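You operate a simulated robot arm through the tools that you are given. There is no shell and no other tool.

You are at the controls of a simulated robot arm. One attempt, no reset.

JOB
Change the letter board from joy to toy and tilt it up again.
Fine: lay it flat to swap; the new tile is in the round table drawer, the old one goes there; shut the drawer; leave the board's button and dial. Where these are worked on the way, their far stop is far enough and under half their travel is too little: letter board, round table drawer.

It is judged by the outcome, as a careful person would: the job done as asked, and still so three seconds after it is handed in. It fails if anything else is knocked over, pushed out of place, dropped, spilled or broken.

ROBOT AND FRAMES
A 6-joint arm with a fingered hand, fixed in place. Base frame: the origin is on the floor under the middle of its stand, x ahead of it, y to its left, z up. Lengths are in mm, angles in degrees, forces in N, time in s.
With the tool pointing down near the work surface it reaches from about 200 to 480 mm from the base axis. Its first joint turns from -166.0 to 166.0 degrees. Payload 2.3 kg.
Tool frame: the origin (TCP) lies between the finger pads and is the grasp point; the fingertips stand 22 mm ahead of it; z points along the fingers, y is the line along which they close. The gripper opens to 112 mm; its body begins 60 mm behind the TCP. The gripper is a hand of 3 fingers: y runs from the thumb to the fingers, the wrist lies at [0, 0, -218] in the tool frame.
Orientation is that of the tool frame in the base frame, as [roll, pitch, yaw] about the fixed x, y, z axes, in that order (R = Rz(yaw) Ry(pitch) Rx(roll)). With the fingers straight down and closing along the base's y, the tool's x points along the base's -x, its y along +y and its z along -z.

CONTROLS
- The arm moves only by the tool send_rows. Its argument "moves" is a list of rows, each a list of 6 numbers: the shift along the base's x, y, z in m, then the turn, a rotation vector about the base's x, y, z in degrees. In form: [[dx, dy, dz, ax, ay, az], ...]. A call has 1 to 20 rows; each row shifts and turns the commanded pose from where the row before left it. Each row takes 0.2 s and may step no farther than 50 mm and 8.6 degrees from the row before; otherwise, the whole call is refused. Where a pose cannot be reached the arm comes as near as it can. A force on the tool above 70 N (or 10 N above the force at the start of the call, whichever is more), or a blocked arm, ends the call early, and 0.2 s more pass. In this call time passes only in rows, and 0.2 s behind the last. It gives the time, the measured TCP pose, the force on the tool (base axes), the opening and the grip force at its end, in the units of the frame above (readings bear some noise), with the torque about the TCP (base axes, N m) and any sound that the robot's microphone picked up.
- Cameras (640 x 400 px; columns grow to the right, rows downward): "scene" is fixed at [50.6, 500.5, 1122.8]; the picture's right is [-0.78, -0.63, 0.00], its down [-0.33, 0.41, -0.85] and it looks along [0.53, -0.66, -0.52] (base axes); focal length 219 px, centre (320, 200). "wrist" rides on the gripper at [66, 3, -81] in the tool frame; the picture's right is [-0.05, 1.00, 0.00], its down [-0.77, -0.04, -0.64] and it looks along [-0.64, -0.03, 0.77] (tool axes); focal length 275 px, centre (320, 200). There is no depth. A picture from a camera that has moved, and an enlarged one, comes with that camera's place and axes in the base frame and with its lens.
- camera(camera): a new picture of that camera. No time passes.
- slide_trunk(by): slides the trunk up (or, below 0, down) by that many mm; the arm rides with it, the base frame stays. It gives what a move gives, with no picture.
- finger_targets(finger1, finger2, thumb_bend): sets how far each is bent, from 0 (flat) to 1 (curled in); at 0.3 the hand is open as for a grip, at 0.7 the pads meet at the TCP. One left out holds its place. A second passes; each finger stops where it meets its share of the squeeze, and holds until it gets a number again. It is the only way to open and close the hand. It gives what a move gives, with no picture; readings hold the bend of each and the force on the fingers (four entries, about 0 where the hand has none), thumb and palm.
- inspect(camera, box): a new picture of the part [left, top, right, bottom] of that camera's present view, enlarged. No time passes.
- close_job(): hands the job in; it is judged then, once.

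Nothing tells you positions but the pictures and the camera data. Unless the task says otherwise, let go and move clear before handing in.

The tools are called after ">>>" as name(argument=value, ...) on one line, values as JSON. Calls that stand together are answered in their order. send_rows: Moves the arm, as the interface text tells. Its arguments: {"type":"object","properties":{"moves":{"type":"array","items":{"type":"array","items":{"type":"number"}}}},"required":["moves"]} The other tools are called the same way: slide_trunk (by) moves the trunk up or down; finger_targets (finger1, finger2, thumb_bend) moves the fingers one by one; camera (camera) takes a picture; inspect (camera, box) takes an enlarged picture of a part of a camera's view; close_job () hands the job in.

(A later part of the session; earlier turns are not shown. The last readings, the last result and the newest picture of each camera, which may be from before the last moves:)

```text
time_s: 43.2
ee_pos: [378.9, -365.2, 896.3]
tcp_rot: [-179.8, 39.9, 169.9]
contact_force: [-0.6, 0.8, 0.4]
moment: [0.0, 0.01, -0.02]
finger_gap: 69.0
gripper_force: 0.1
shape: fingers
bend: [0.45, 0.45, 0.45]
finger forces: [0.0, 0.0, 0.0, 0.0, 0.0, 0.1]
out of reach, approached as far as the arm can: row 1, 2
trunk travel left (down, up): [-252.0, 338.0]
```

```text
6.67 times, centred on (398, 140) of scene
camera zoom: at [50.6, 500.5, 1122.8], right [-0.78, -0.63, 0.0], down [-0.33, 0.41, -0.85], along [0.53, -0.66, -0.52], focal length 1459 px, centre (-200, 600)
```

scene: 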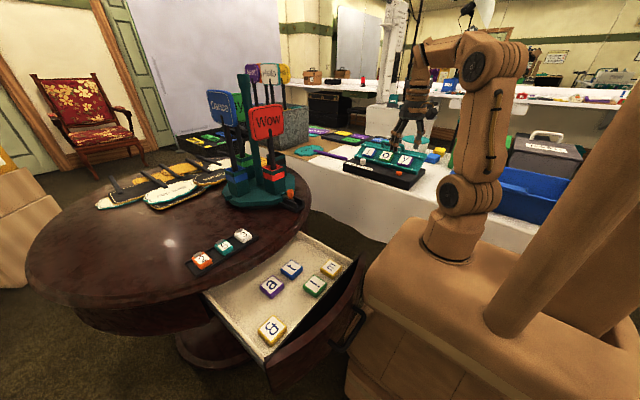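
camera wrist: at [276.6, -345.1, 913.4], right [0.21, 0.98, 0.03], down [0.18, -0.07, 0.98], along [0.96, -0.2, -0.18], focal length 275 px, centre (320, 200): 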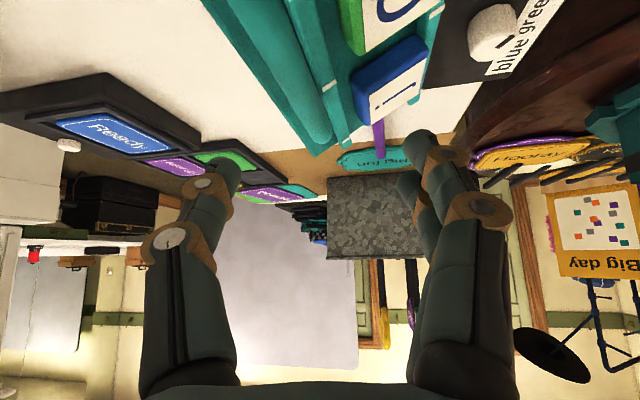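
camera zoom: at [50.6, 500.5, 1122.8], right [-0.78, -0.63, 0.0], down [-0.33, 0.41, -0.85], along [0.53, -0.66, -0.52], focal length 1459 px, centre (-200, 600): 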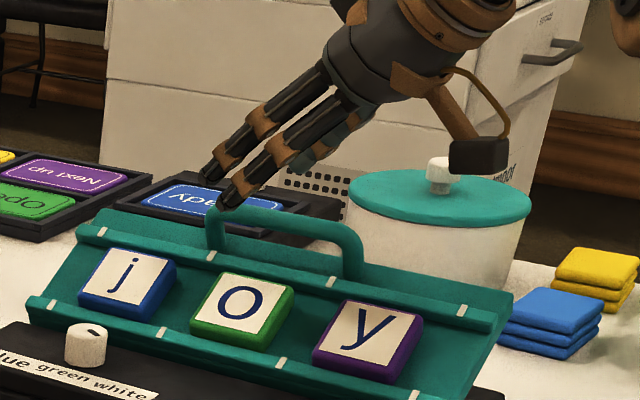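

The limit is the wrist twist at this heading, so I'll turn the hand nearer the radial direction (yaw 155°, tilt ~32°), which the independent fingers can still grip with.

>>> send_rows(moves=[[0, 0, 0.015, 0, 0, -7.5], [-0.005, -0.002, 0.005, 0, 0, -7.5], [-0.01, -0.002, 0, 3.4, 7.25, 0]])

>>> camera(camera="wrist")

>>> inspect(camera="scene", box=[350, 110, 446, 170])

```text
time_s: 44.0
ee_pos: [361.5, -371.0, 915.9]
tcp_rot: [-179.8, 32.1, 155.2]
contact_force: [0.2, 0.2, 0.7]
moment: [0.0, 0.0, 0.01]
finger_gap: 69.0
gripper_force: 0.0
shape: fingers
bend: [0.45, 0.45, 0.45]
finger forces: [0.0, 0.0, 0.1, 0.0, 0.0, 0.0]
trunk travel left (down, up): [-252.0, 338.0]
```

```text
taken
camera wrist: at [272.5, -326.1, 947.9], right [0.46, 0.89, 0.02], down [0.27, -0.16, 0.95], along [0.85, -0.43, -0.32], focal length 275 px, centre (320, 200)
```

wrist: 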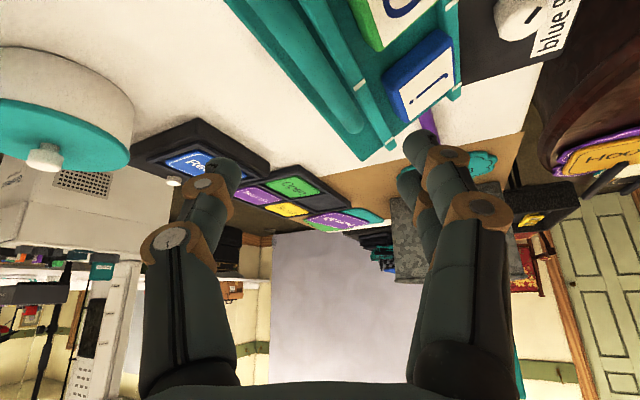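

```text
6.67 times, centred on (398, 140) of scene
camera zoom: at [50.6, 500.5, 1122.8], right [-0.78, -0.63, 0.0], down [-0.33, 0.41, -0.85], along [0.53, -0.66, -0.52], focal length 1459 px, centre (-200, 600)
```

zoom: 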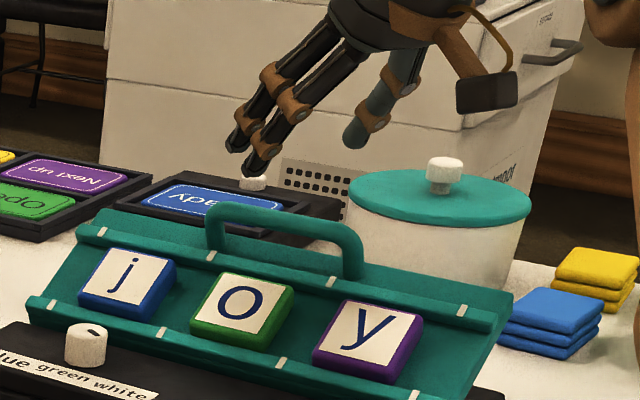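

In reach now. Descending onto the bar with fingers in front and thumb behind it.

>>> send_rows(moves=[[0.001, 0.001, -0.015, 0, 0, 0], [0.001, 0.001, -0.015, 0, 0, 0], [0.0005, 0, -0.015, 0, 0, 0]])

>>> camera(camera="wrist")

>>> inspect(camera="scene", box=[350, 110, 446, 170])

```text
time_s: 44.8
ee_pos: [363.6, -368.6, 871.5]
tcp_rot: [-179.7, 32.1, 155.2]
contact_force: [0.1, 0.4, -0.1]
moment: [0.02, 0.01, -0.02]
finger_gap: 69.3
gripper_force: 0.0
shape: fingers
bend: [0.45, 0.45, 0.45]
finger forces: [0.1, 0.1, 0.1, 0.1, 0.0, 0.0]
trunk travel left (down, up): [-252.0, 338.0]
```

```text
taken
camera wrist: at [274.4, -323.7, 902.5], right [0.46, 0.89, 0.02], down [0.27, -0.16, 0.95], along [0.85, -0.43, -0.32], focal length 275 px, centre (320, 200)
```

wrist: 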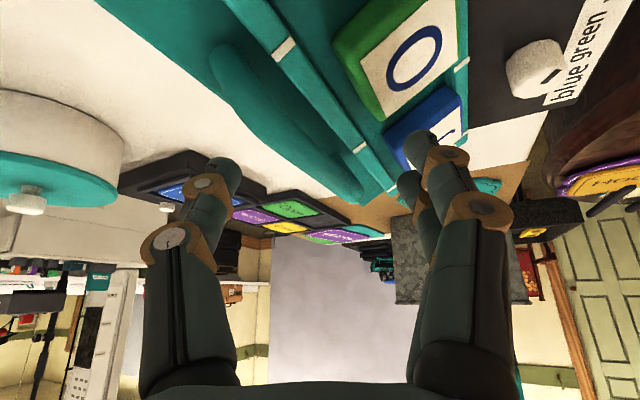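

```text
6.67 times, centred on (398, 140) of scene
camera zoom: at [50.6, 500.5, 1122.8], right [-0.78, -0.63, 0.0], down [-0.33, 0.41, -0.85], along [0.53, -0.66, -0.52], focal length 1459 px, centre (-200, 600)
```

zoom: 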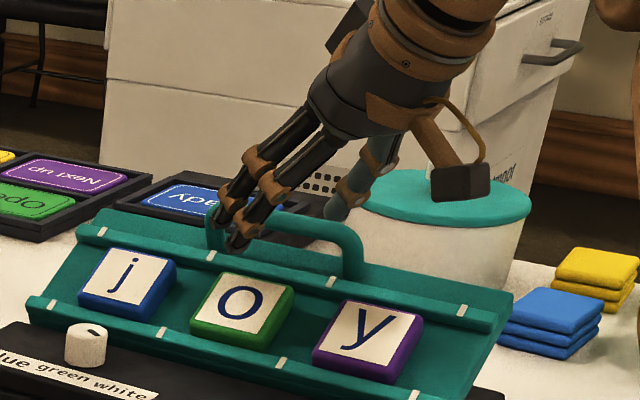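

>>> send_rows(moves=[[0, 0, -0.008, 0, 0, 0], [0, 0, -0.007, 0, 0, 0]])

>>> camera(camera="wrist")

>>> inspect(camera="scene", box=[350, 110, 446, 170])

```text
time_s: 45.4
ee_pos: [364.0, -367.5, 855.2]
tcp_rot: [-179.9, 32.1, 155.2]
contact_force: [0.8, -0.3, -0.1]
moment: [0.04, -0.02, 0.0]
finger_gap: 68.9
gripper_force: 0.0
shape: fingers
bend: [0.45, 0.45, 0.45]
finger forces: [0.0, 0.0, 0.1, 0.0, 0.1, 0.0]
trunk travel left (down, up): [-252.0, 338.0]
```

```text
taken
camera wrist: at [275.0, -322.9, 887.8], right [0.46, 0.89, 0.02], down [0.27, -0.16, 0.95], along [0.85, -0.43, -0.32], focal length 275 px, centre (320, 200)
```

wrist: 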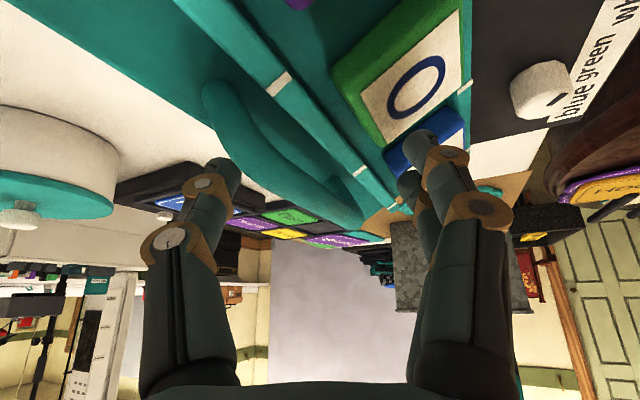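

```text
6.67 times, centred on (398, 140) of scene
camera zoom: at [50.6, 500.5, 1122.8], right [-0.78, -0.63, 0.0], down [-0.33, 0.41, -0.85], along [0.53, -0.66, -0.52], focal length 1459 px, centre (-200, 600)
```

zoom: 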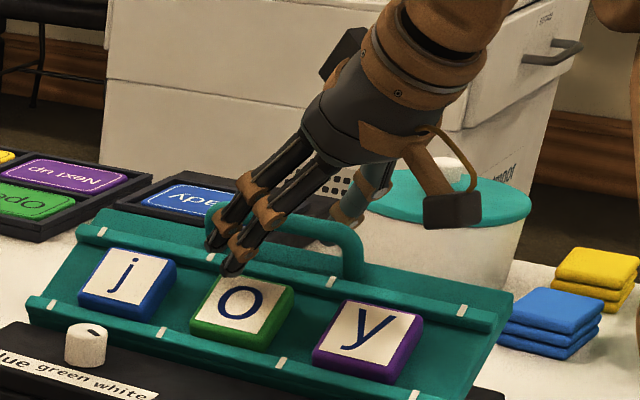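

The bar lies between thumb and fingers. I'll rise 3 mm for rail clearance and close the hand on it.

>>> send_rows(moves=[[0, -0.001, 0.003, 0, 0, 0]])

>>> finger_targets(finger1=0.75, finger2=0.75, thumb_bend=0.75)

>>> camera(camera="wrist")

>>> inspect(camera="scene", box=[350, 110, 446, 170])

```text
time_s: 45.8
ee_pos: [364.9, -367.5, 859.8]
tcp_rot: [-179.8, 32.1, 155.3]
contact_force: [-0.4, -0.7, -0.2]
moment: [0.01, -0.02, -0.01]
finger_gap: 68.8
gripper_force: 0.0
shape: fingers
bend: [0.45, 0.45, 0.45]
finger forces: [0.1, 0.0, 0.0, 0.0, 0.0, 0.0]
trunk travel left (down, up): [-252.0, 338.0]
```

```text
time_s: 46.8
ee_pos: [365.5, -369.0, 859.1]
tcp_rot: [-179.9, 31.9, 155.3]
contact_force: [0.5, 3.4, -7.6]
moment: [0.03, 0.07, 0.15]
finger_gap: 0.9
gripper_force: 9.7
shape: fingers
bend: [0.74, 0.69, 0.69]
finger forces: [2.5, 9.1, 0.0, 0.0, 7.3, 0.1]
trunk travel left (down, up): [-252.0, 338.0]
```

```text
taken
camera wrist: at [275.4, -323.8, 890.4], right [0.46, 0.89, 0.02], down [0.27, -0.16, 0.95], along [0.85, -0.43, -0.32], focal length 275 px, centre (320, 200)
```

wrist: 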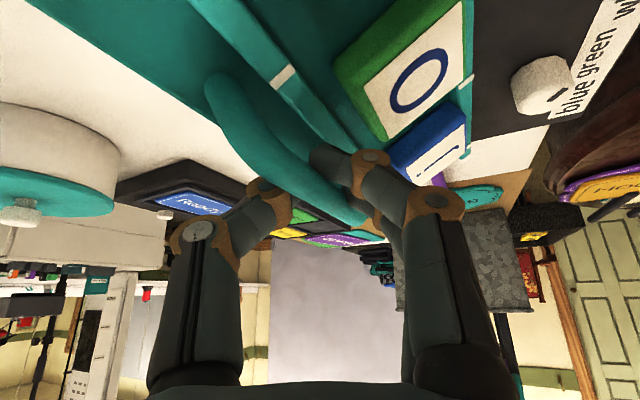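

```text
6.67 times, centred on (398, 140) of scene
camera zoom: at [50.6, 500.5, 1122.8], right [-0.78, -0.63, 0.0], down [-0.33, 0.41, -0.85], along [0.53, -0.66, -0.52], focal length 1459 px, centre (-200, 600)
```

zoom: 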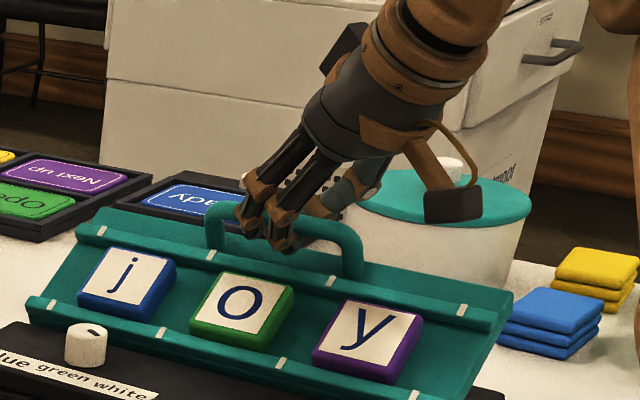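

The handle is gripped. I'll follow its arc down and back a little and check the forces.

>>> send_rows(moves=[[0, -0.006, -0.0065, 0, 0, 0], [0, -0.0056, -0.0069, 0, 0, 0]])

>>> inspect(camera="scene", box=[350, 110, 446, 170])

```text
time_s: 47.4
ee_pos: [364.2, -380.7, 845.3]
tcp_rot: [-179.7, 32.1, 155.3]
contact_force: [2.9, -1.2, -0.7]
moment: [0.01, -0.04, 0.12]
finger_gap: 0.0
gripper_force: 7.4
shape: fingers
bend: [0.74, 0.71, 0.7]
finger forces: [0.7, 6.1, 0.0, 0.0, 8.2, 0.0]
trunk travel left (down, up): [-252.0, 338.0]
```

```text
6.67 times, centred on (398, 140) of scene
camera zoom: at [50.6, 500.5, 1122.8], right [-0.78, -0.63, 0.0], down [-0.33, 0.41, -0.85], along [0.53, -0.66, -0.52], focal length 1459 px, centre (-200, 600)
```

zoom: 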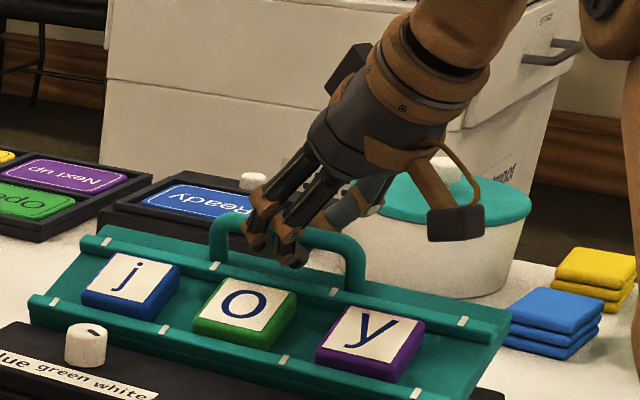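

The panel follows easily with little force. Continuing down the arc.

>>> send_rows(moves=[[0, -0.0048, -0.0075, 0, 0, 0], [0, -0.0043, -0.0078, 0, 0, 0]])

>>> inspect(camera="scene", box=[350, 110, 446, 170])

```text
time_s: 48.0
ee_pos: [364.1, -389.3, 831.8]
tcp_rot: [-179.8, 32.1, 155.2]
contact_force: [1.1, -1.5, -0.2]
moment: [-0.01, 0.06, 0.11]
finger_gap: 0.2
gripper_force: 5.1
shape: fingers
bend: [0.75, 0.72, 0.72]
finger forces: [0.1, 4.1, 0.0, 0.1, 6.6, 0.1]
trunk travel left (down, up): [-252.0, 338.0]
```

```text
6.67 times, centred on (398, 140) of scene
camera zoom: at [50.6, 500.5, 1122.8], right [-0.78, -0.63, 0.0], down [-0.33, 0.41, -0.85], along [0.53, -0.66, -0.52], focal length 1459 px, centre (-200, 600)
```

zoom: 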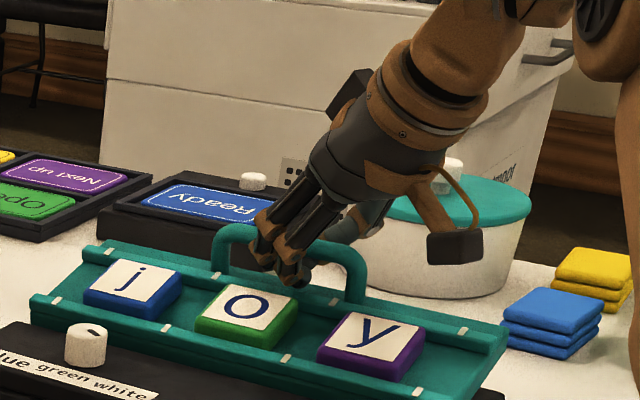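

>>> send_rows(moves=[[0, -0.0035, -0.0082, 0, 0, 0], [0, -0.0028, -0.0084, 0, 0, 0]])

>>> inspect(camera="scene", box=[350, 110, 446, 170])

```text
time_s: 48.6
ee_pos: [364.1, -396.9, 812.2]
tcp_rot: [-179.8, 32.1, 155.1]
contact_force: [3.8, -9.6, 4.4]
moment: [0.08, 0.06, 0.13]
finger_gap: 0.1
gripper_force: 9.6
shape: fingers
bend: [0.76, 0.73, 0.71]
finger forces: [8.2, 2.0, 0.1, 0.0, 9.6, 0.0]
trunk travel left (down, up): [-252.0, 338.0]
```

```text
6.67 times, centred on (398, 140) of scene
camera zoom: at [50.6, 500.5, 1122.8], right [-0.78, -0.63, 0.0], down [-0.33, 0.41, -0.85], along [0.53, -0.66, -0.52], focal length 1459 px, centre (-200, 600)
```

zoom: 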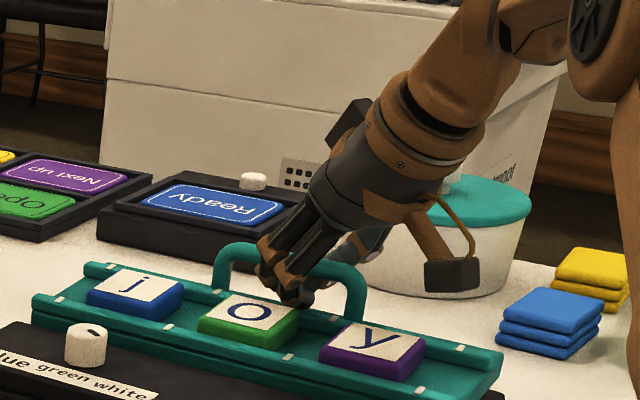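

Nearly flat, with force starting to build. A small further press to confirm the stop.

>>> send_rows(moves=[[0, -0.0005, -0.004, 0, 0, 0]])

>>> inspect(camera="scene", box=[340, 120, 436, 180])

>>> camera(camera="wrist")

```text
time_s: 49.0
ee_pos: [364.1, -397.3, 811.4]
tcp_rot: [-179.8, 32.1, 155.2]
contact_force: [4.9, -13.3, 5.9]
moment: [0.08, 0.03, 0.11]
finger_gap: 0.2
gripper_force: 11.8
shape: fingers
bend: [0.76, 0.73, 0.71]
finger forces: [9.9, 1.7, 0.0, 0.0, 11.6, 0.0]
trunk travel left (down, up): [-252.0, 338.0]
```

```text
6.67 times, centred on (388, 150) of scene
camera zoom: at [50.6, 500.5, 1122.8], right [-0.78, -0.63, 0.0], down [-0.33, 0.41, -0.85], along [0.53, -0.66, -0.52], focal length 1459 px, centre (-133, 533)
```

zoom: 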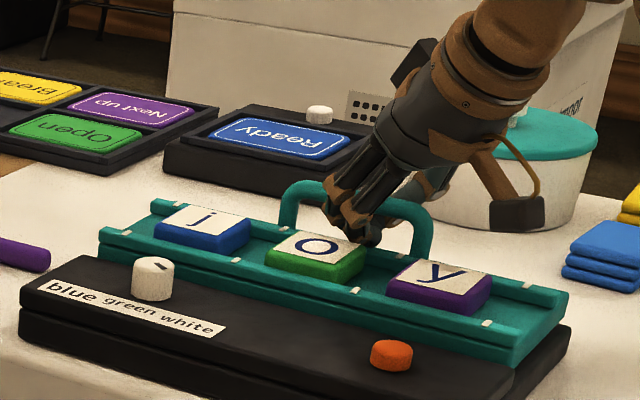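

```text
taken
camera wrist: at [274.9, -352.7, 840.7], right [0.46, 0.89, 0.02], down [0.27, -0.16, 0.95], along [0.85, -0.43, -0.32], focal length 275 px, centre (320, 200)
```

wrist: 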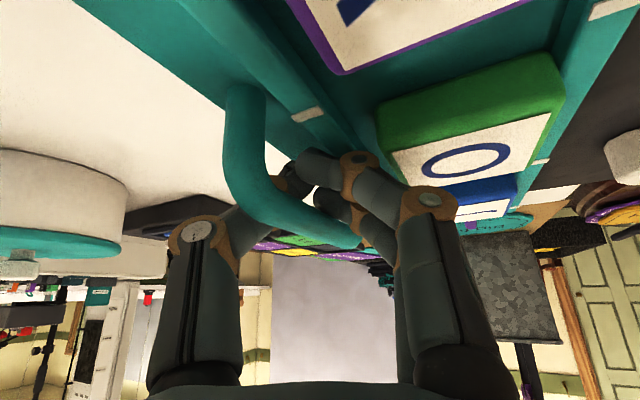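

The panel is flat at its stop. I'll release carefully: thumb first, then ease the fingers up and off the bar so they don't nudge the "o" tile.

>>> finger_targets(thumb_bend=0.5)

>>> send_rows(moves=[[0, 0.002, 0.004, 0, 0, 0], [0, 0.002, 0.006, 0, 0, 0]])

>>> inspect(camera="scene", box=[340, 120, 436, 180])

>>> camera(camera="wrist")

```text
time_s: 50.0
ee_pos: [363.7, -395.6, 808.0]
tcp_rot: [-179.8, 32.1, 155.2]
contact_force: [-0.3, 0.7, -2.0]
moment: [0.02, 0.06, 0.01]
finger_gap: 20.4
gripper_force: 2.2
shape: fingers
bend: [0.76, 0.73, 0.5]
finger forces: [1.1, 3.4, 0.0, 0.0, 0.0, 0.0]
trunk travel left (down, up): [-252.0, 338.0]
```

```text
time_s: 50.6
ee_pos: [363.7, -392.3, 819.8]
tcp_rot: [-179.7, 32.1, 155.2]
contact_force: [-1.6, 2.6, -3.1]
moment: [0.02, 0.01, 0.07]
finger_gap: 21.0
gripper_force: 2.1
shape: fingers
bend: [0.75, 0.73, 0.5]
finger forces: [1.0, 4.1, 0.1, 0.1, 0.0, 0.0]
trunk travel left (down, up): [-252.0, 338.0]
```

```text
6.67 times, centred on (388, 150) of scene
camera zoom: at [50.6, 500.5, 1122.8], right [-0.78, -0.63, 0.0], down [-0.33, 0.41, -0.85], along [0.53, -0.66, -0.52], focal length 1459 px, centre (-133, 533)
```

zoom: 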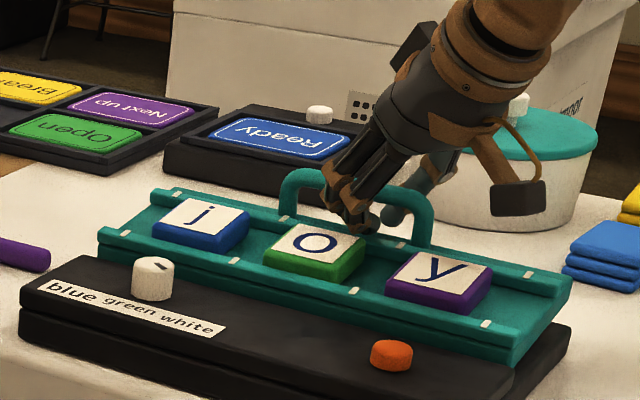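

```text
taken
camera wrist: at [275.0, -347.1, 851.3], right [0.46, 0.89, 0.02], down [0.27, -0.16, 0.95], along [0.85, -0.43, -0.32], focal length 275 px, centre (320, 200)
```

wrist: 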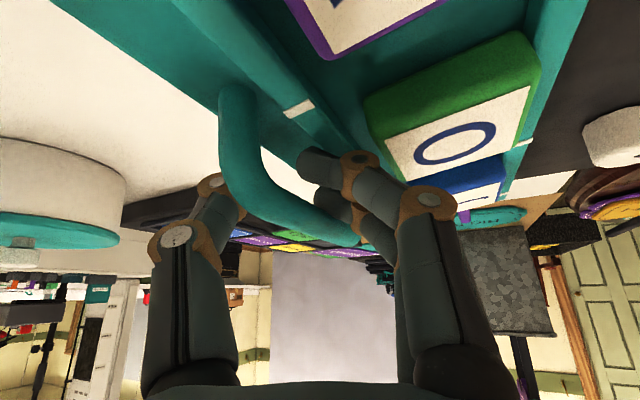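

The curled fingertips hooked the bar and lifted the panel slightly (useful for later). I'll lower it back, open the fingers just a touch, then lift straight away.

>>> send_rows(moves=[[0, -0.002, -0.005, 0, 0, 0], [0, -0.001, -0.005, 0, 0, 0]])

>>> finger_targets(finger1=0.67, finger2=0.66)

>>> camera(camera="wrist")

>>> inspect(camera="scene", box=[340, 120, 436, 180])

```text
time_s: 51.2
ee_pos: [364.3, -394.7, 810.1]
tcp_rot: [-179.8, 32.1, 155.1]
contact_force: [0.5, -1.1, 1.1]
moment: [0.04, 0.04, 0.03]
finger_gap: 20.7
gripper_force: 3.6
shape: fingers
bend: [0.76, 0.73, 0.5]
finger forces: [3.6, 3.3, 0.0, 0.0, 0.0, 0.0]
trunk travel left (down, up): [-252.0, 338.0]
```

```text
time_s: 52.2
ee_pos: [364.6, -395.2, 810.6]
tcp_rot: [-179.8, 32.2, 155.2]
contact_force: [3.8, -6.5, 11.9]
moment: [-0.14, -0.03, -0.01]
finger_gap: 20.2
gripper_force: 6.9
shape: fingers
bend: [0.73, 0.66, 0.5]
finger forces: [14.4, 0.1, 0.0, 0.1, 0.0, 0.0]
trunk travel left (down, up): [-252.0, 338.0]
```

```text
taken
camera wrist: at [274.6, -350.2, 841.8], right [0.46, 0.89, 0.02], down [0.27, -0.16, 0.95], along [0.85, -0.43, -0.31], focal length 275 px, centre (320, 200)
```

wrist: 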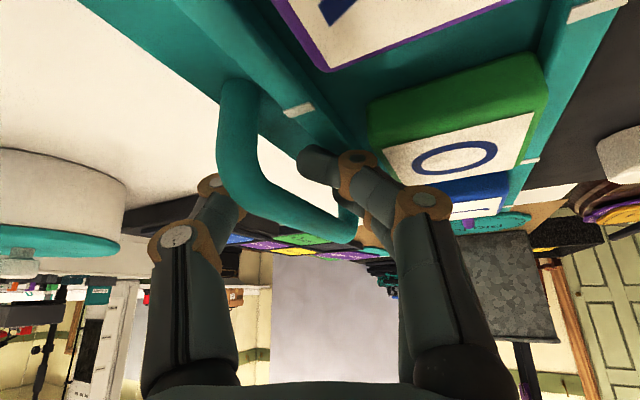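

```text
6.67 times, centred on (388, 150) of scene
camera zoom: at [50.6, 500.5, 1122.8], right [-0.78, -0.63, 0.0], down [-0.33, 0.41, -0.85], along [0.53, -0.66, -0.52], focal length 1459 px, centre (-133, 533)
```

zoom: 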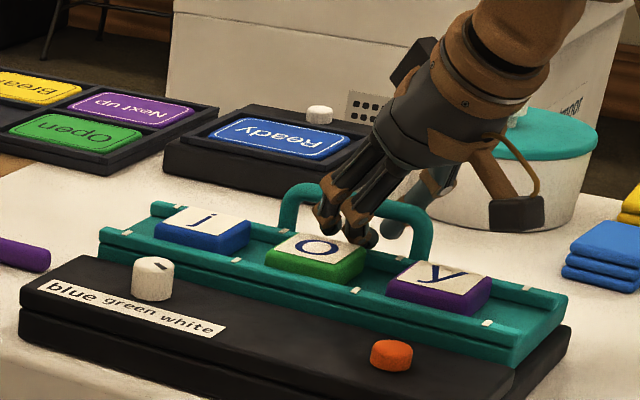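

Finger 1's tip is against the rail between rail and bar; raising in small steps should let it free.

>>> send_rows(moves=[[0, 0.001, 0.004, 0, 0, 0], [0, 0.001, 0.004, 0, 0, 0]])

>>> camera(camera="wrist")

>>> inspect(camera="scene", box=[340, 120, 436, 180])

```text
time_s: 52.8
ee_pos: [363.6, -393.8, 818.5]
tcp_rot: [-179.8, 32.0, 155.3]
contact_force: [-1.8, -5.7, 0.2]
moment: [-0.12, 0.06, 0.03]
finger_gap: 20.9
gripper_force: 3.2
shape: fingers
bend: [0.72, 0.66, 0.5]
finger forces: [6.0, 0.0, 0.0, 0.1, 0.1, 0.0]
trunk travel left (down, up): [-252.0, 338.0]
```

```text
taken
camera wrist: at [274.4, -348.8, 849.3], right [0.46, 0.89, 0.02], down [0.27, -0.16, 0.95], along [0.85, -0.43, -0.32], focal length 275 px, centre (320, 200)
```

wrist: 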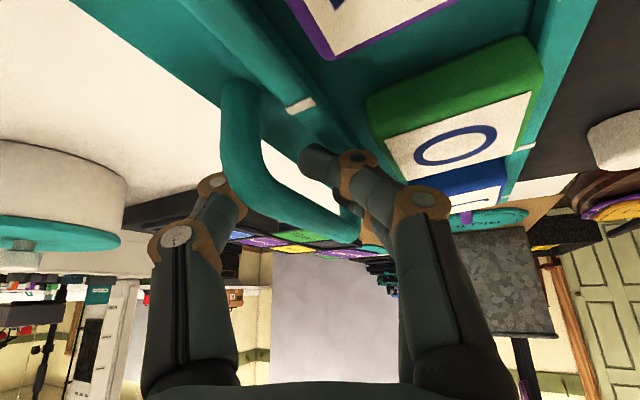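

```text
6.67 times, centred on (388, 150) of scene
camera zoom: at [50.6, 500.5, 1122.8], right [-0.78, -0.63, 0.0], down [-0.33, 0.41, -0.85], along [0.53, -0.66, -0.52], focal length 1459 px, centre (-133, 533)
```

zoom: 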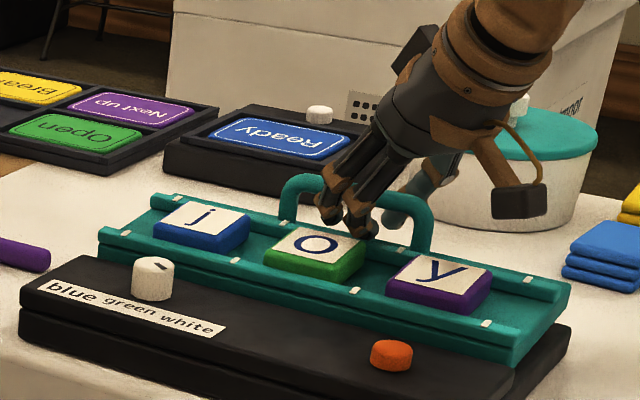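

Finger 1 is hooked under the bar. I'll hold its bend and withdraw along the fingertip's own direction (up and toward +y).

>>> finger_targets(finger1=0.72, finger2=0.68)

>>> send_rows(moves=[[-0.001, 0.0045, 0.0025, 0, 0, 0], [-0.001, 0.0045, 0.004, 0, 0, 0], [-0.001, 0.004, 0.005, 0, 0, 0]])

>>> camera(camera="wrist")

>>> inspect(camera="scene", box=[340, 120, 436, 180])

```text
time_s: 53.8
ee_pos: [365.1, -394.0, 817.6]
tcp_rot: [-179.8, 32.1, 155.2]
contact_force: [-0.6, -4.1, -0.6]
moment: [-0.12, 0.02, 0.01]
finger_gap: 20.8
gripper_force: 2.2
shape: fingers
bend: [0.73, 0.68, 0.5]
finger forces: [3.2, 0.1, 0.0, 0.1, 0.1, 0.0]
trunk travel left (down, up): [-252.0, 338.0]
```

```text
time_s: 54.6
ee_pos: [361.5, -380.8, 830.1]
tcp_rot: [-179.8, 32.1, 155.2]
contact_force: [1.4, -1.1, 0.8]
moment: [0.01, -0.02, 0.0]
finger_gap: 26.0
gripper_force: 0.3
shape: fingers
bend: [0.72, 0.68, 0.5]
finger forces: [0.1, 0.1, 0.1, 0.1, 1.0, 0.0]
trunk travel left (down, up): [-252.0, 338.0]
```

```text
taken
camera wrist: at [272.1, -335.7, 860.7], right [0.46, 0.89, 0.02], down [0.27, -0.16, 0.95], along [0.85, -0.43, -0.32], focal length 275 px, centre (320, 200)
```

wrist: 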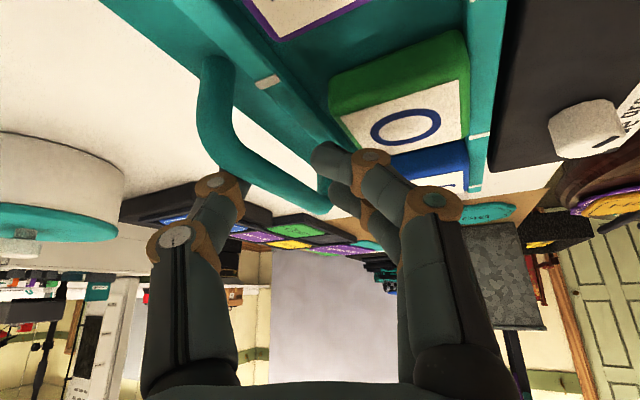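

```text
6.67 times, centred on (388, 150) of scene
camera zoom: at [50.6, 500.5, 1122.8], right [-0.78, -0.63, 0.0], down [-0.33, 0.41, -0.85], along [0.53, -0.66, -0.52], focal length 1459 px, centre (-133, 533)
```

zoom: 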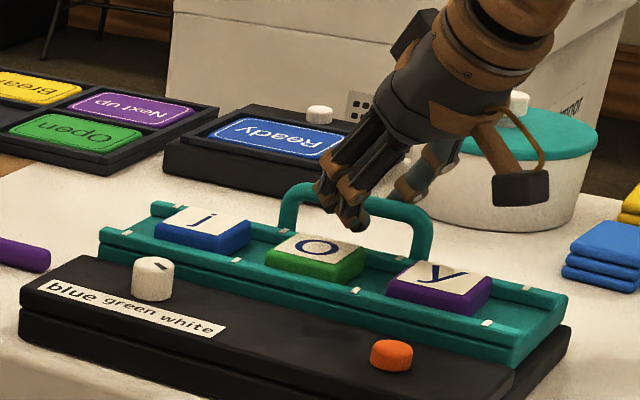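

The panel is flat again and the fingers are free. Lifting straight up.

>>> send_rows(moves=[[0, -0.003, 0.008, 0, 0, 0], [0, 0, 0.02, 0, 0, 0], [0, 0, 0.03, 0, 0, 0]])

>>> camera(camera="wrist")

>>> inspect(camera="scene", box=[340, 110, 452, 180])

```text
time_s: 55.4
ee_pos: [360.4, -383.0, 888.6]
tcp_rot: [-179.9, 32.1, 155.2]
contact_force: [0.6, 0.0, -0.2]
moment: [0.0, 0.01, 0.0]
finger_gap: 25.5
gripper_force: 0.1
shape: fingers
bend: [0.72, 0.68, 0.5]
finger forces: [0.0, 0.0, 0.0, 0.1, 0.0, 0.0]
trunk travel left (down, up): [-252.0, 338.0]
```

```text
taken
camera wrist: at [271.1, -338.4, 920.0], right [0.46, 0.89, 0.02], down [0.27, -0.16, 0.95], along [0.85, -0.43, -0.32], focal length 275 px, centre (320, 200)
```

wrist: 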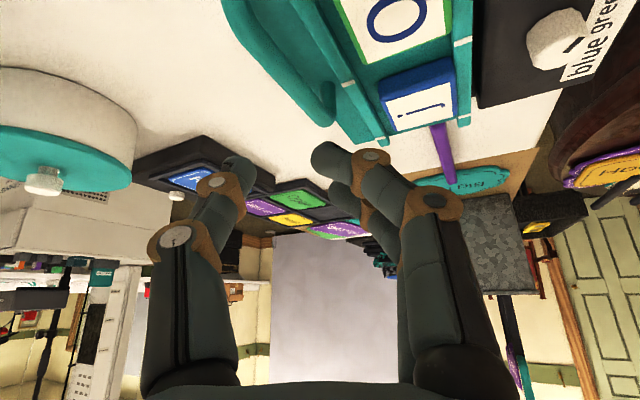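

```text
5.71 times, centred on (396, 145) of scene
camera zoom: at [50.6, 500.5, 1122.8], right [-0.78, -0.63, 0.0], down [-0.33, 0.41, -0.85], along [0.53, -0.66, -0.52], focal length 1250 px, centre (-114, 514)
```

zoom: 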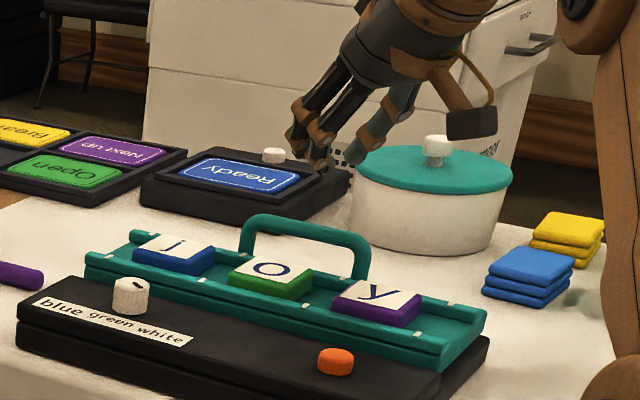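

The board is flat and undisturbed. Next is the "j" tile at about (450, -349, 800). Let me look closely at its sides and the rails.

>>> inspect(camera="wrist", box=[300, 0, 500, 125])

>>> inspect(camera="scene", box=[350, 140, 430, 190])

```text
3.20 times, centred on (400, 62) of wrist
camera zoom: at [271.1, -338.4, 920.0], right [0.46, 0.89, 0.02], down [0.27, -0.16, 0.95], along [0.85, -0.43, -0.32], focal length 881 px, centre (64, 640)
```

zoom: 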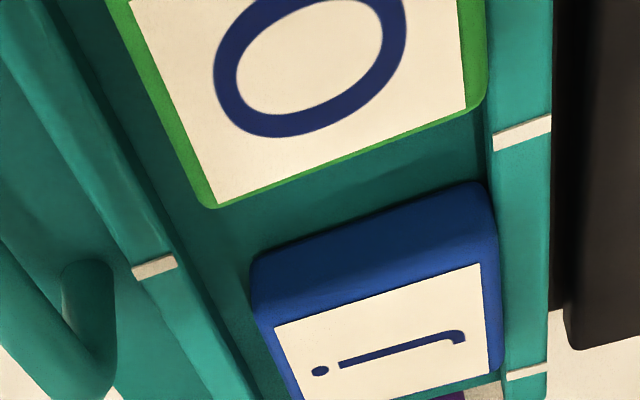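

```text
8.00 times, centred on (390, 165) of scene
camera zoom: at [50.6, 500.5, 1122.8], right [-0.78, -0.63, 0.0], down [-0.33, 0.41, -0.85], along [0.53, -0.66, -0.52], focal length 1750 px, centre (-240, 480)
```

zoom: 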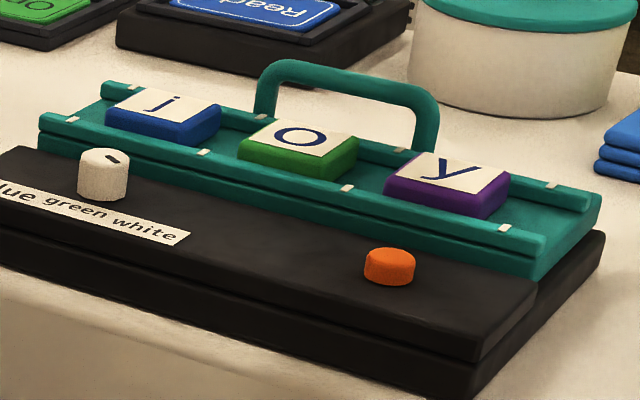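

The tile stands about 15 mm tall with low rails front and back and ~30 mm free space on its x-sides, so an x-wise grip is best. I'll test a hand heading near -75° (pointing toward -y) above the tile.

>>> send_rows(moves=[[0.01, 0.005, 0.01, 0, 0, -8.3], [0.01, 0.005, 0.0, 0, 0, -8.3], [0.01, 0.005, 0.0, 0, 0, -8.3], [0.01, 0.005, 0.0, 0, 0, -8.3], [0.01, 0.005, 0.0, 0, 0, -8.3], [0.01, 0.0, 0.0, 0, 0, -8.3]])

>>> finger_targets(finger1=0.4, finger2=0.4, thumb_bend=0.4)

>>> camera(camera="wrist")

```text
time_s: 56.8
ee_pos: [417.7, -349.9, 890.7]
tcp_rot: [-179.8, 32.1, 105.2]
contact_force: [-0.5, -0.3, 0.1]
moment: [0.03, -0.03, 0.01]
finger_gap: 25.3
gripper_force: 0.0
shape: fingers
bend: [0.72, 0.68, 0.5]
finger forces: [0.0, 0.0, 0.0, 0.0, 0.0, 0.0]
out of reach, approached as far as the arm can: row 6
trunk travel left (down, up): [-252.0, 338.0]
```

```text
time_s: 57.8
ee_pos: [418.0, -349.5, 891.6]
tcp_rot: [-179.8, 32.2, 105.4]
contact_force: [-1.1, -0.3, 0.6]
moment: [0.03, 0.03, 0.01]
finger_gap: 82.9
gripper_force: 0.0
shape: fingers
bend: [0.4, 0.4, 0.4]
finger forces: [0.1, 0.0, 0.0, 0.0, 0.1, 0.0]
trunk travel left (down, up): [-252.0, 338.0]
```

```text
taken
camera wrist: at [393.6, -253.2, 923.5], right [0.97, 0.23, 0.02], down [0.05, -0.31, 0.95], along [0.22, -0.92, -0.32], focal length 275 px, centre (320, 200)
```

wrist: 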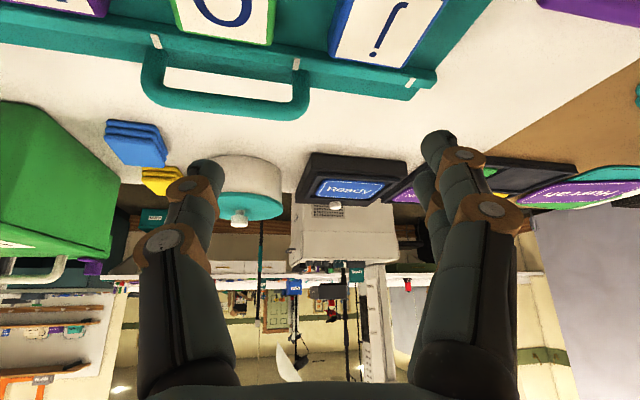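

The reach works at heading -75°, with the two fingers stacked in height. I'll use the thumb plus the upper finger only, with finger 1 curled out of the way, and raise the trunk a bit for better reach.

>>> slide_trunk(by=60)

>>> finger_targets(finger1=1.0, finger2=0.45, thumb_bend=0.48)

>>> send_rows(moves=[[0.005, 0.002, -0.02, 0, 0, 4.6], [0.01, 0.004, -0.02, 2.8, 1.0, 0]])

>>> camera(camera="wrist")

>>> inspect(camera="scene", box=[330, 90, 458, 170])

```text
time_s: 58.8
ee_pos: [418.0, -349.7, 952.2]
tcp_rot: [-179.9, 32.1, 105.5]
contact_force: [-0.3, -0.5, -0.1]
moment: [0.0, 0.03, -0.01]
finger_gap: 82.8
gripper_force: 0.0
shape: fingers
bend: [0.4, 0.4, 0.4]
finger forces: [0.1, 0.0, 0.0, 0.1, 0.1, 0.1]
trunk travel left (down, up): [-312.0, 278.0]
```

```text
time_s: 59.8
ee_pos: [417.0, -350.3, 951.9]
tcp_rot: [-179.8, 32.1, 105.3]
contact_force: [-0.8, 0.2, 0.6]
moment: [0.0, 0.0, 0.0]
finger_gap: 36.0
gripper_force: 0.0
shape: fingers
bend: [1.0, 0.45, 0.48]
finger forces: [0.0, 0.0, 0.0, 0.0, 0.0, 0.1]
trunk travel left (down, up): [-312.0, 278.0]
```

```text
time_s: 60.4
ee_pos: [434.5, -343.1, 912.0]
tcp_rot: [-179.9, 29.0, 110.1]
contact_force: [0.0, 0.0, 0.8]
moment: [0.0, -0.01, -0.01]
finger_gap: 36.0
gripper_force: 0.0
shape: fingers
bend: [1.0, 0.45, 0.48]
finger forces: [0.0, 0.0, 0.0, 0.0, 0.1, 0.0]
trunk travel left (down, up): [-312.0, 278.0]
```

```text
taken
camera wrist: at [402.5, -251.3, 948.0], right [0.95, 0.3, 0.02], down [0.09, -0.35, 0.93], along [0.29, -0.89, -0.37], focal length 275 px, centre (320, 200)
```

wrist: 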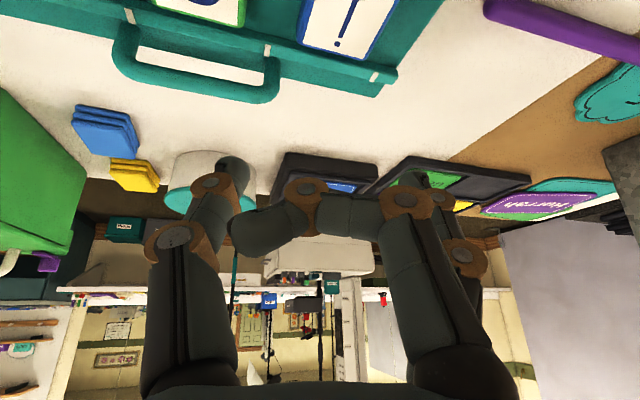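

```text
5.00 times, centred on (394, 130) of scene
camera zoom: at [50.6, 500.5, 1122.8], right [-0.78, -0.63, 0.0], down [-0.33, 0.41, -0.85], along [0.53, -0.66, -0.52], focal length 1094 px, centre (-50, 550)
```

zoom: 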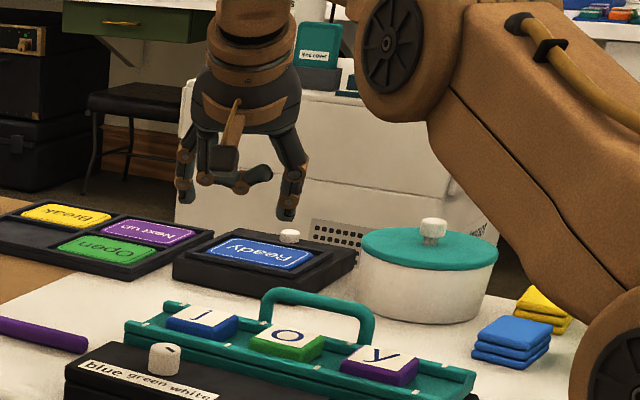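

Finger 1 is curled away (it is the camera-side finger). Now I'll move over the j tile and descend part way.

>>> finger_targets(finger2=0.48)

>>> send_rows(moves=[[0.006, 0.003, -0.02, 0, 0, 0], [0.0065, 0.002, -0.025, 0, 0, 0], [0, 0, -0.022, 0, 0, 0]])

>>> camera(camera="wrist")

>>> inspect(camera="scene", box=[340, 120, 436, 180])

```text
time_s: 61.4
ee_pos: [433.5, -344.1, 911.6]
tcp_rot: [-179.8, 29.1, 110.0]
contact_force: [-0.4, -0.2, 0.2]
moment: [0.0, -0.01, 0.02]
finger_gap: 36.1
gripper_force: 0.0
shape: fingers
bend: [1.0, 0.48, 0.48]
finger forces: [0.0, 0.0, 0.0, 0.0, 0.0, 0.1]
trunk travel left (down, up): [-312.0, 278.0]
```

```text
time_s: 62.2
ee_pos: [445.9, -338.9, 844.1]
tcp_rot: [-179.8, 29.1, 110.0]
contact_force: [-1.5, -0.4, -0.2]
moment: [-0.01, 0.02, 0.0]
finger_gap: 35.9
gripper_force: 0.0
shape: fingers
bend: [1.0, 0.48, 0.48]
finger forces: [0.0, 0.0, 0.0, 0.0, 0.0, 0.0]
trunk travel left (down, up): [-312.0, 278.0]
```

```text
taken
camera wrist: at [414.0, -244.9, 879.8], right [0.95, 0.3, 0.02], down [0.09, -0.35, 0.93], along [0.29, -0.89, -0.36], focal length 275 px, centre (320, 200)
```

wrist: 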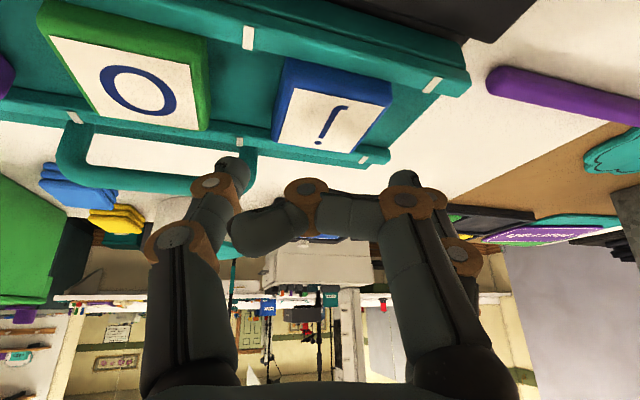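

```text
6.67 times, centred on (388, 150) of scene
camera zoom: at [50.6, 500.5, 1122.8], right [-0.78, -0.63, 0.0], down [-0.33, 0.41, -0.85], along [0.53, -0.66, -0.52], focal length 1459 px, centre (-133, 533)
```

zoom: 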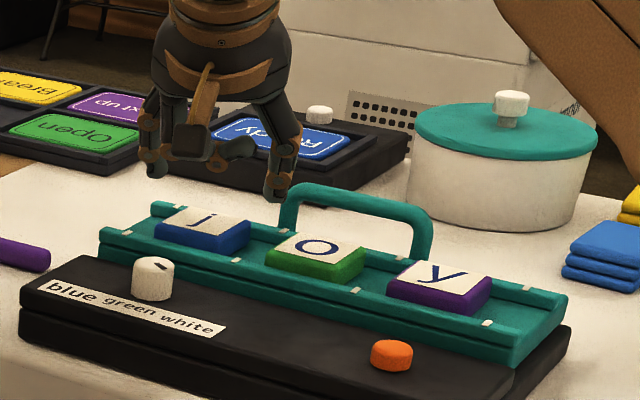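

>>> inspect(camera="wrist", box=[180, 20, 420, 170])

```text
2.67 times, centred on (300, 95) of wrist
camera zoom: at [414.0, -244.9, 879.8], right [0.95, 0.3, 0.02], down [0.09, -0.35, 0.93], along [0.29, -0.89, -0.36], focal length 734 px, centre (373, 480)
```

zoom: 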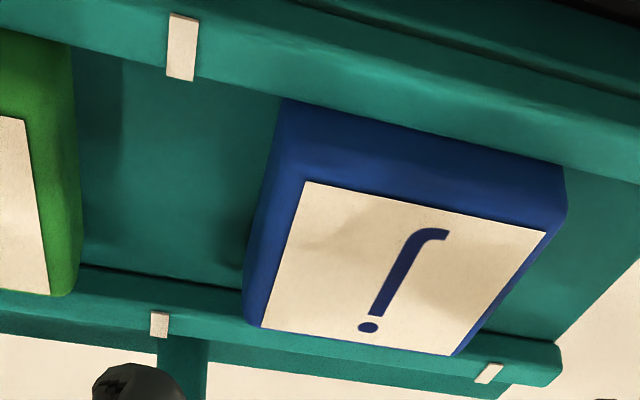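

The tile centre is about (451, -346, top ≈798). Descending closer.

>>> send_rows(moves=[[0.0005, 0.001, -0.014, 0, 0, 0], [0.0005, 0.001, -0.012, 0, 0, 0]])

>>> camera(camera="wrist")

>>> inspect(camera="scene", box=[350, 130, 414, 170])

```text
time_s: 62.8
ee_pos: [445.9, -336.3, 818.5]
tcp_rot: [-179.9, 29.0, 110.1]
contact_force: [0.2, -0.3, 1.0]
moment: [0.0, 0.02, -0.03]
finger_gap: 36.4
gripper_force: 0.1
shape: fingers
bend: [1.0, 0.48, 0.48]
finger forces: [0.0, 0.0, 0.0, 0.0, 0.0, 0.1]
trunk travel left (down, up): [-312.0, 278.0]
```

```text
taken
camera wrist: at [414.0, -242.9, 854.8], right [0.95, 0.3, 0.02], down [0.09, -0.35, 0.93], along [0.29, -0.89, -0.37], focal length 275 px, centre (320, 200)
```

wrist: 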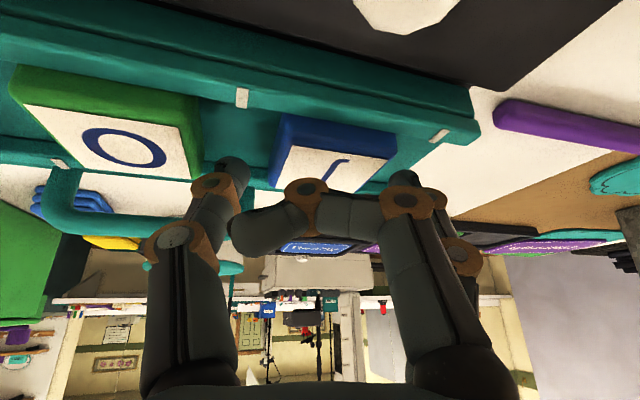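

```text
10.00 times, centred on (382, 150) of scene
camera zoom: at [50.6, 500.5, 1122.8], right [-0.78, -0.63, 0.0], down [-0.33, 0.41, -0.85], along [0.53, -0.66, -0.52], focal length 2188 px, centre (-300, 700)
```

zoom: 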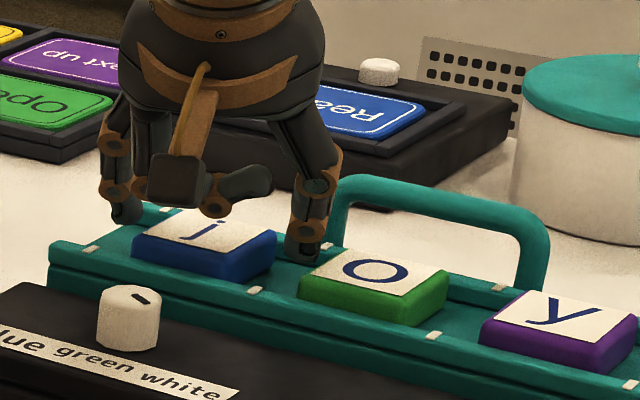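

>>> inspect(camera="wrist", box=[150, 60, 470, 260])

```text
2.00 times, centred on (310, 160) of wrist
camera zoom: at [414.0, -242.9, 854.8], right [0.95, 0.3, 0.02], down [0.09, -0.35, 0.93], along [0.29, -0.89, -0.37], focal length 551 px, centre (340, 280)
```

zoom: 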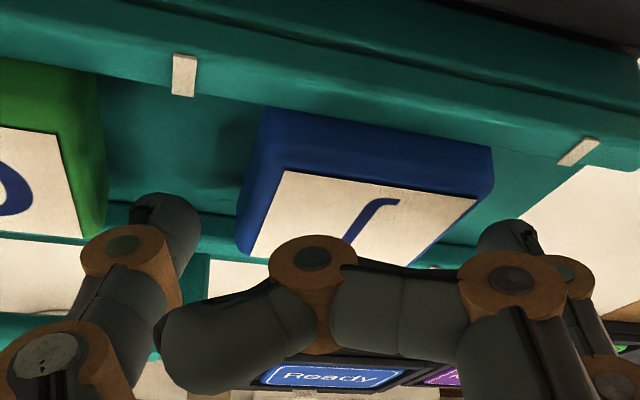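

The thumb is positioned in the gap between o and j, slightly closer to o; shifting 1.5 mm and descending the last bit in small steps.

>>> send_rows(moves=[[0.0015, 0.001, -0.004, 0, 0, 0], [0, 0.001, -0.004, 0, 0, 0], [0, 0, -0.0025, 0, 0, 0]])

>>> inspect(camera="wrist", box=[150, 60, 470, 260])

>>> inspect(camera="scene", box=[350, 130, 414, 170])

```text
time_s: 63.6
ee_pos: [447.9, -333.0, 808.7]
tcp_rot: [-179.8, 29.1, 109.9]
contact_force: [0.3, -0.2, 0.5]
moment: [0.0, 0.0, 0.02]
finger_gap: 36.2
gripper_force: 0.0
shape: fingers
bend: [1.0, 0.48, 0.48]
finger forces: [0.0, 0.0, 0.1, 0.1, 0.0, 0.0]
trunk travel left (down, up): [-312.0, 278.0]
```

```text
2.00 times, centred on (310, 160) of wrist
camera zoom: at [416.0, -241.2, 845.4], right [0.95, 0.3, 0.02], down [0.09, -0.35, 0.93], along [0.29, -0.89, -0.36], focal length 551 px, centre (340, 280)
```

zoom: 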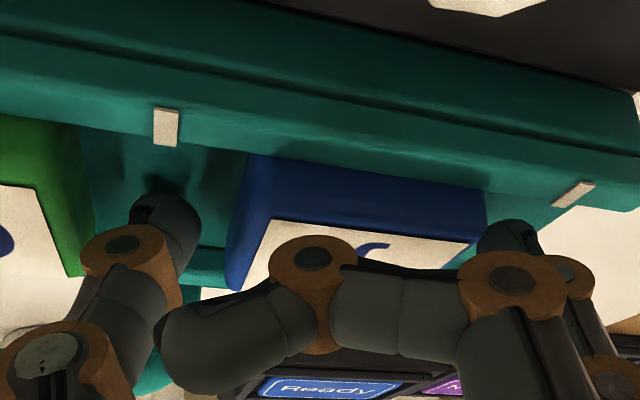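

```text
10.00 times, centred on (382, 150) of scene
camera zoom: at [50.6, 500.5, 1122.8], right [-0.78, -0.63, 0.0], down [-0.33, 0.41, -0.85], along [0.53, -0.66, -0.52], focal length 2188 px, centre (-300, 700)
```

zoom: 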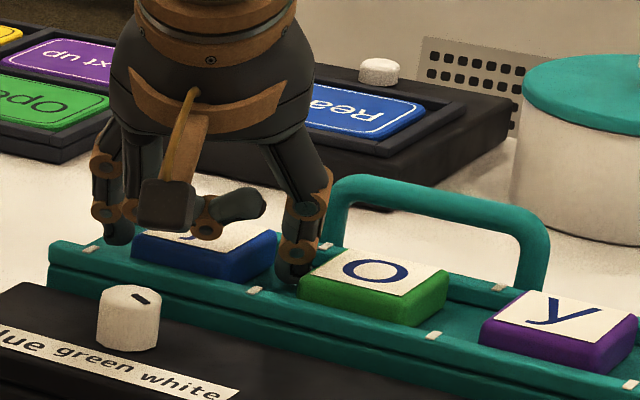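

>>> send_rows(moves=[[0, 0, -0.003, 0, 0, 0]])

>>> finger_targets(finger2=0.64, thumb_bend=0.64)

>>> inspect(camera="wrist", box=[150, 60, 470, 260])

>>> inspect(camera="scene", box=[350, 130, 414, 170])

```text
time_s: 64.0
ee_pos: [446.6, -334.5, 809.1]
tcp_rot: [-180.0, 29.4, 110.2]
contact_force: [3.0, 0.3, 13.7]
moment: [-0.35, 0.49, 0.06]
finger_gap: 35.9
gripper_force: 7.0
shape: fingers
bend: [1.0, 0.48, 0.48]
finger forces: [0.0, 0.0, 0.1, 0.1, 13.8, 0.1]
trunk travel left (down, up): [-312.0, 278.0]
```

```text
time_s: 65.0
ee_pos: [445.2, -332.6, 807.9]
tcp_rot: [-180.0, 29.2, 109.9]
contact_force: [-3.7, -5.4, 17.4]
moment: [-0.52, 0.67, 0.09]
finger_gap: 33.5
gripper_force: 14.5
shape: fingers
bend: [1.0, 0.57, 0.58]
finger forces: [0.0, 5.1, 0.1, 0.0, 22.9, 0.0]
trunk travel left (down, up): [-312.0, 278.0]
```

```text
2.00 times, centred on (310, 160) of wrist
camera zoom: at [414.3, -241.4, 843.7], right [0.95, 0.3, 0.02], down [0.09, -0.35, 0.93], along [0.29, -0.89, -0.36], focal length 551 px, centre (340, 280)
```

zoom: 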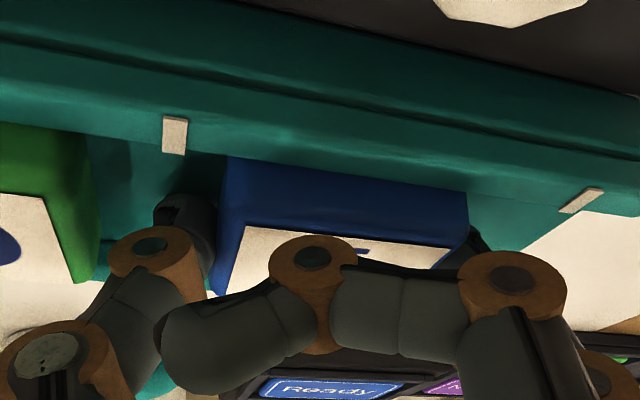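

```text
10.00 times, centred on (382, 150) of scene
camera zoom: at [50.6, 500.5, 1122.8], right [-0.78, -0.63, 0.0], down [-0.33, 0.41, -0.85], along [0.53, -0.66, -0.52], focal length 2188 px, centre (-300, 700)
```

zoom: 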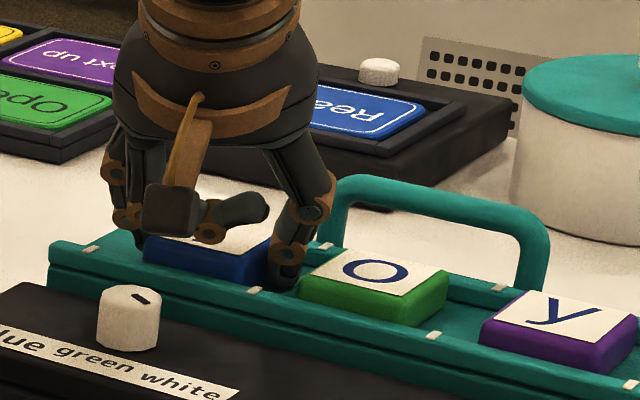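

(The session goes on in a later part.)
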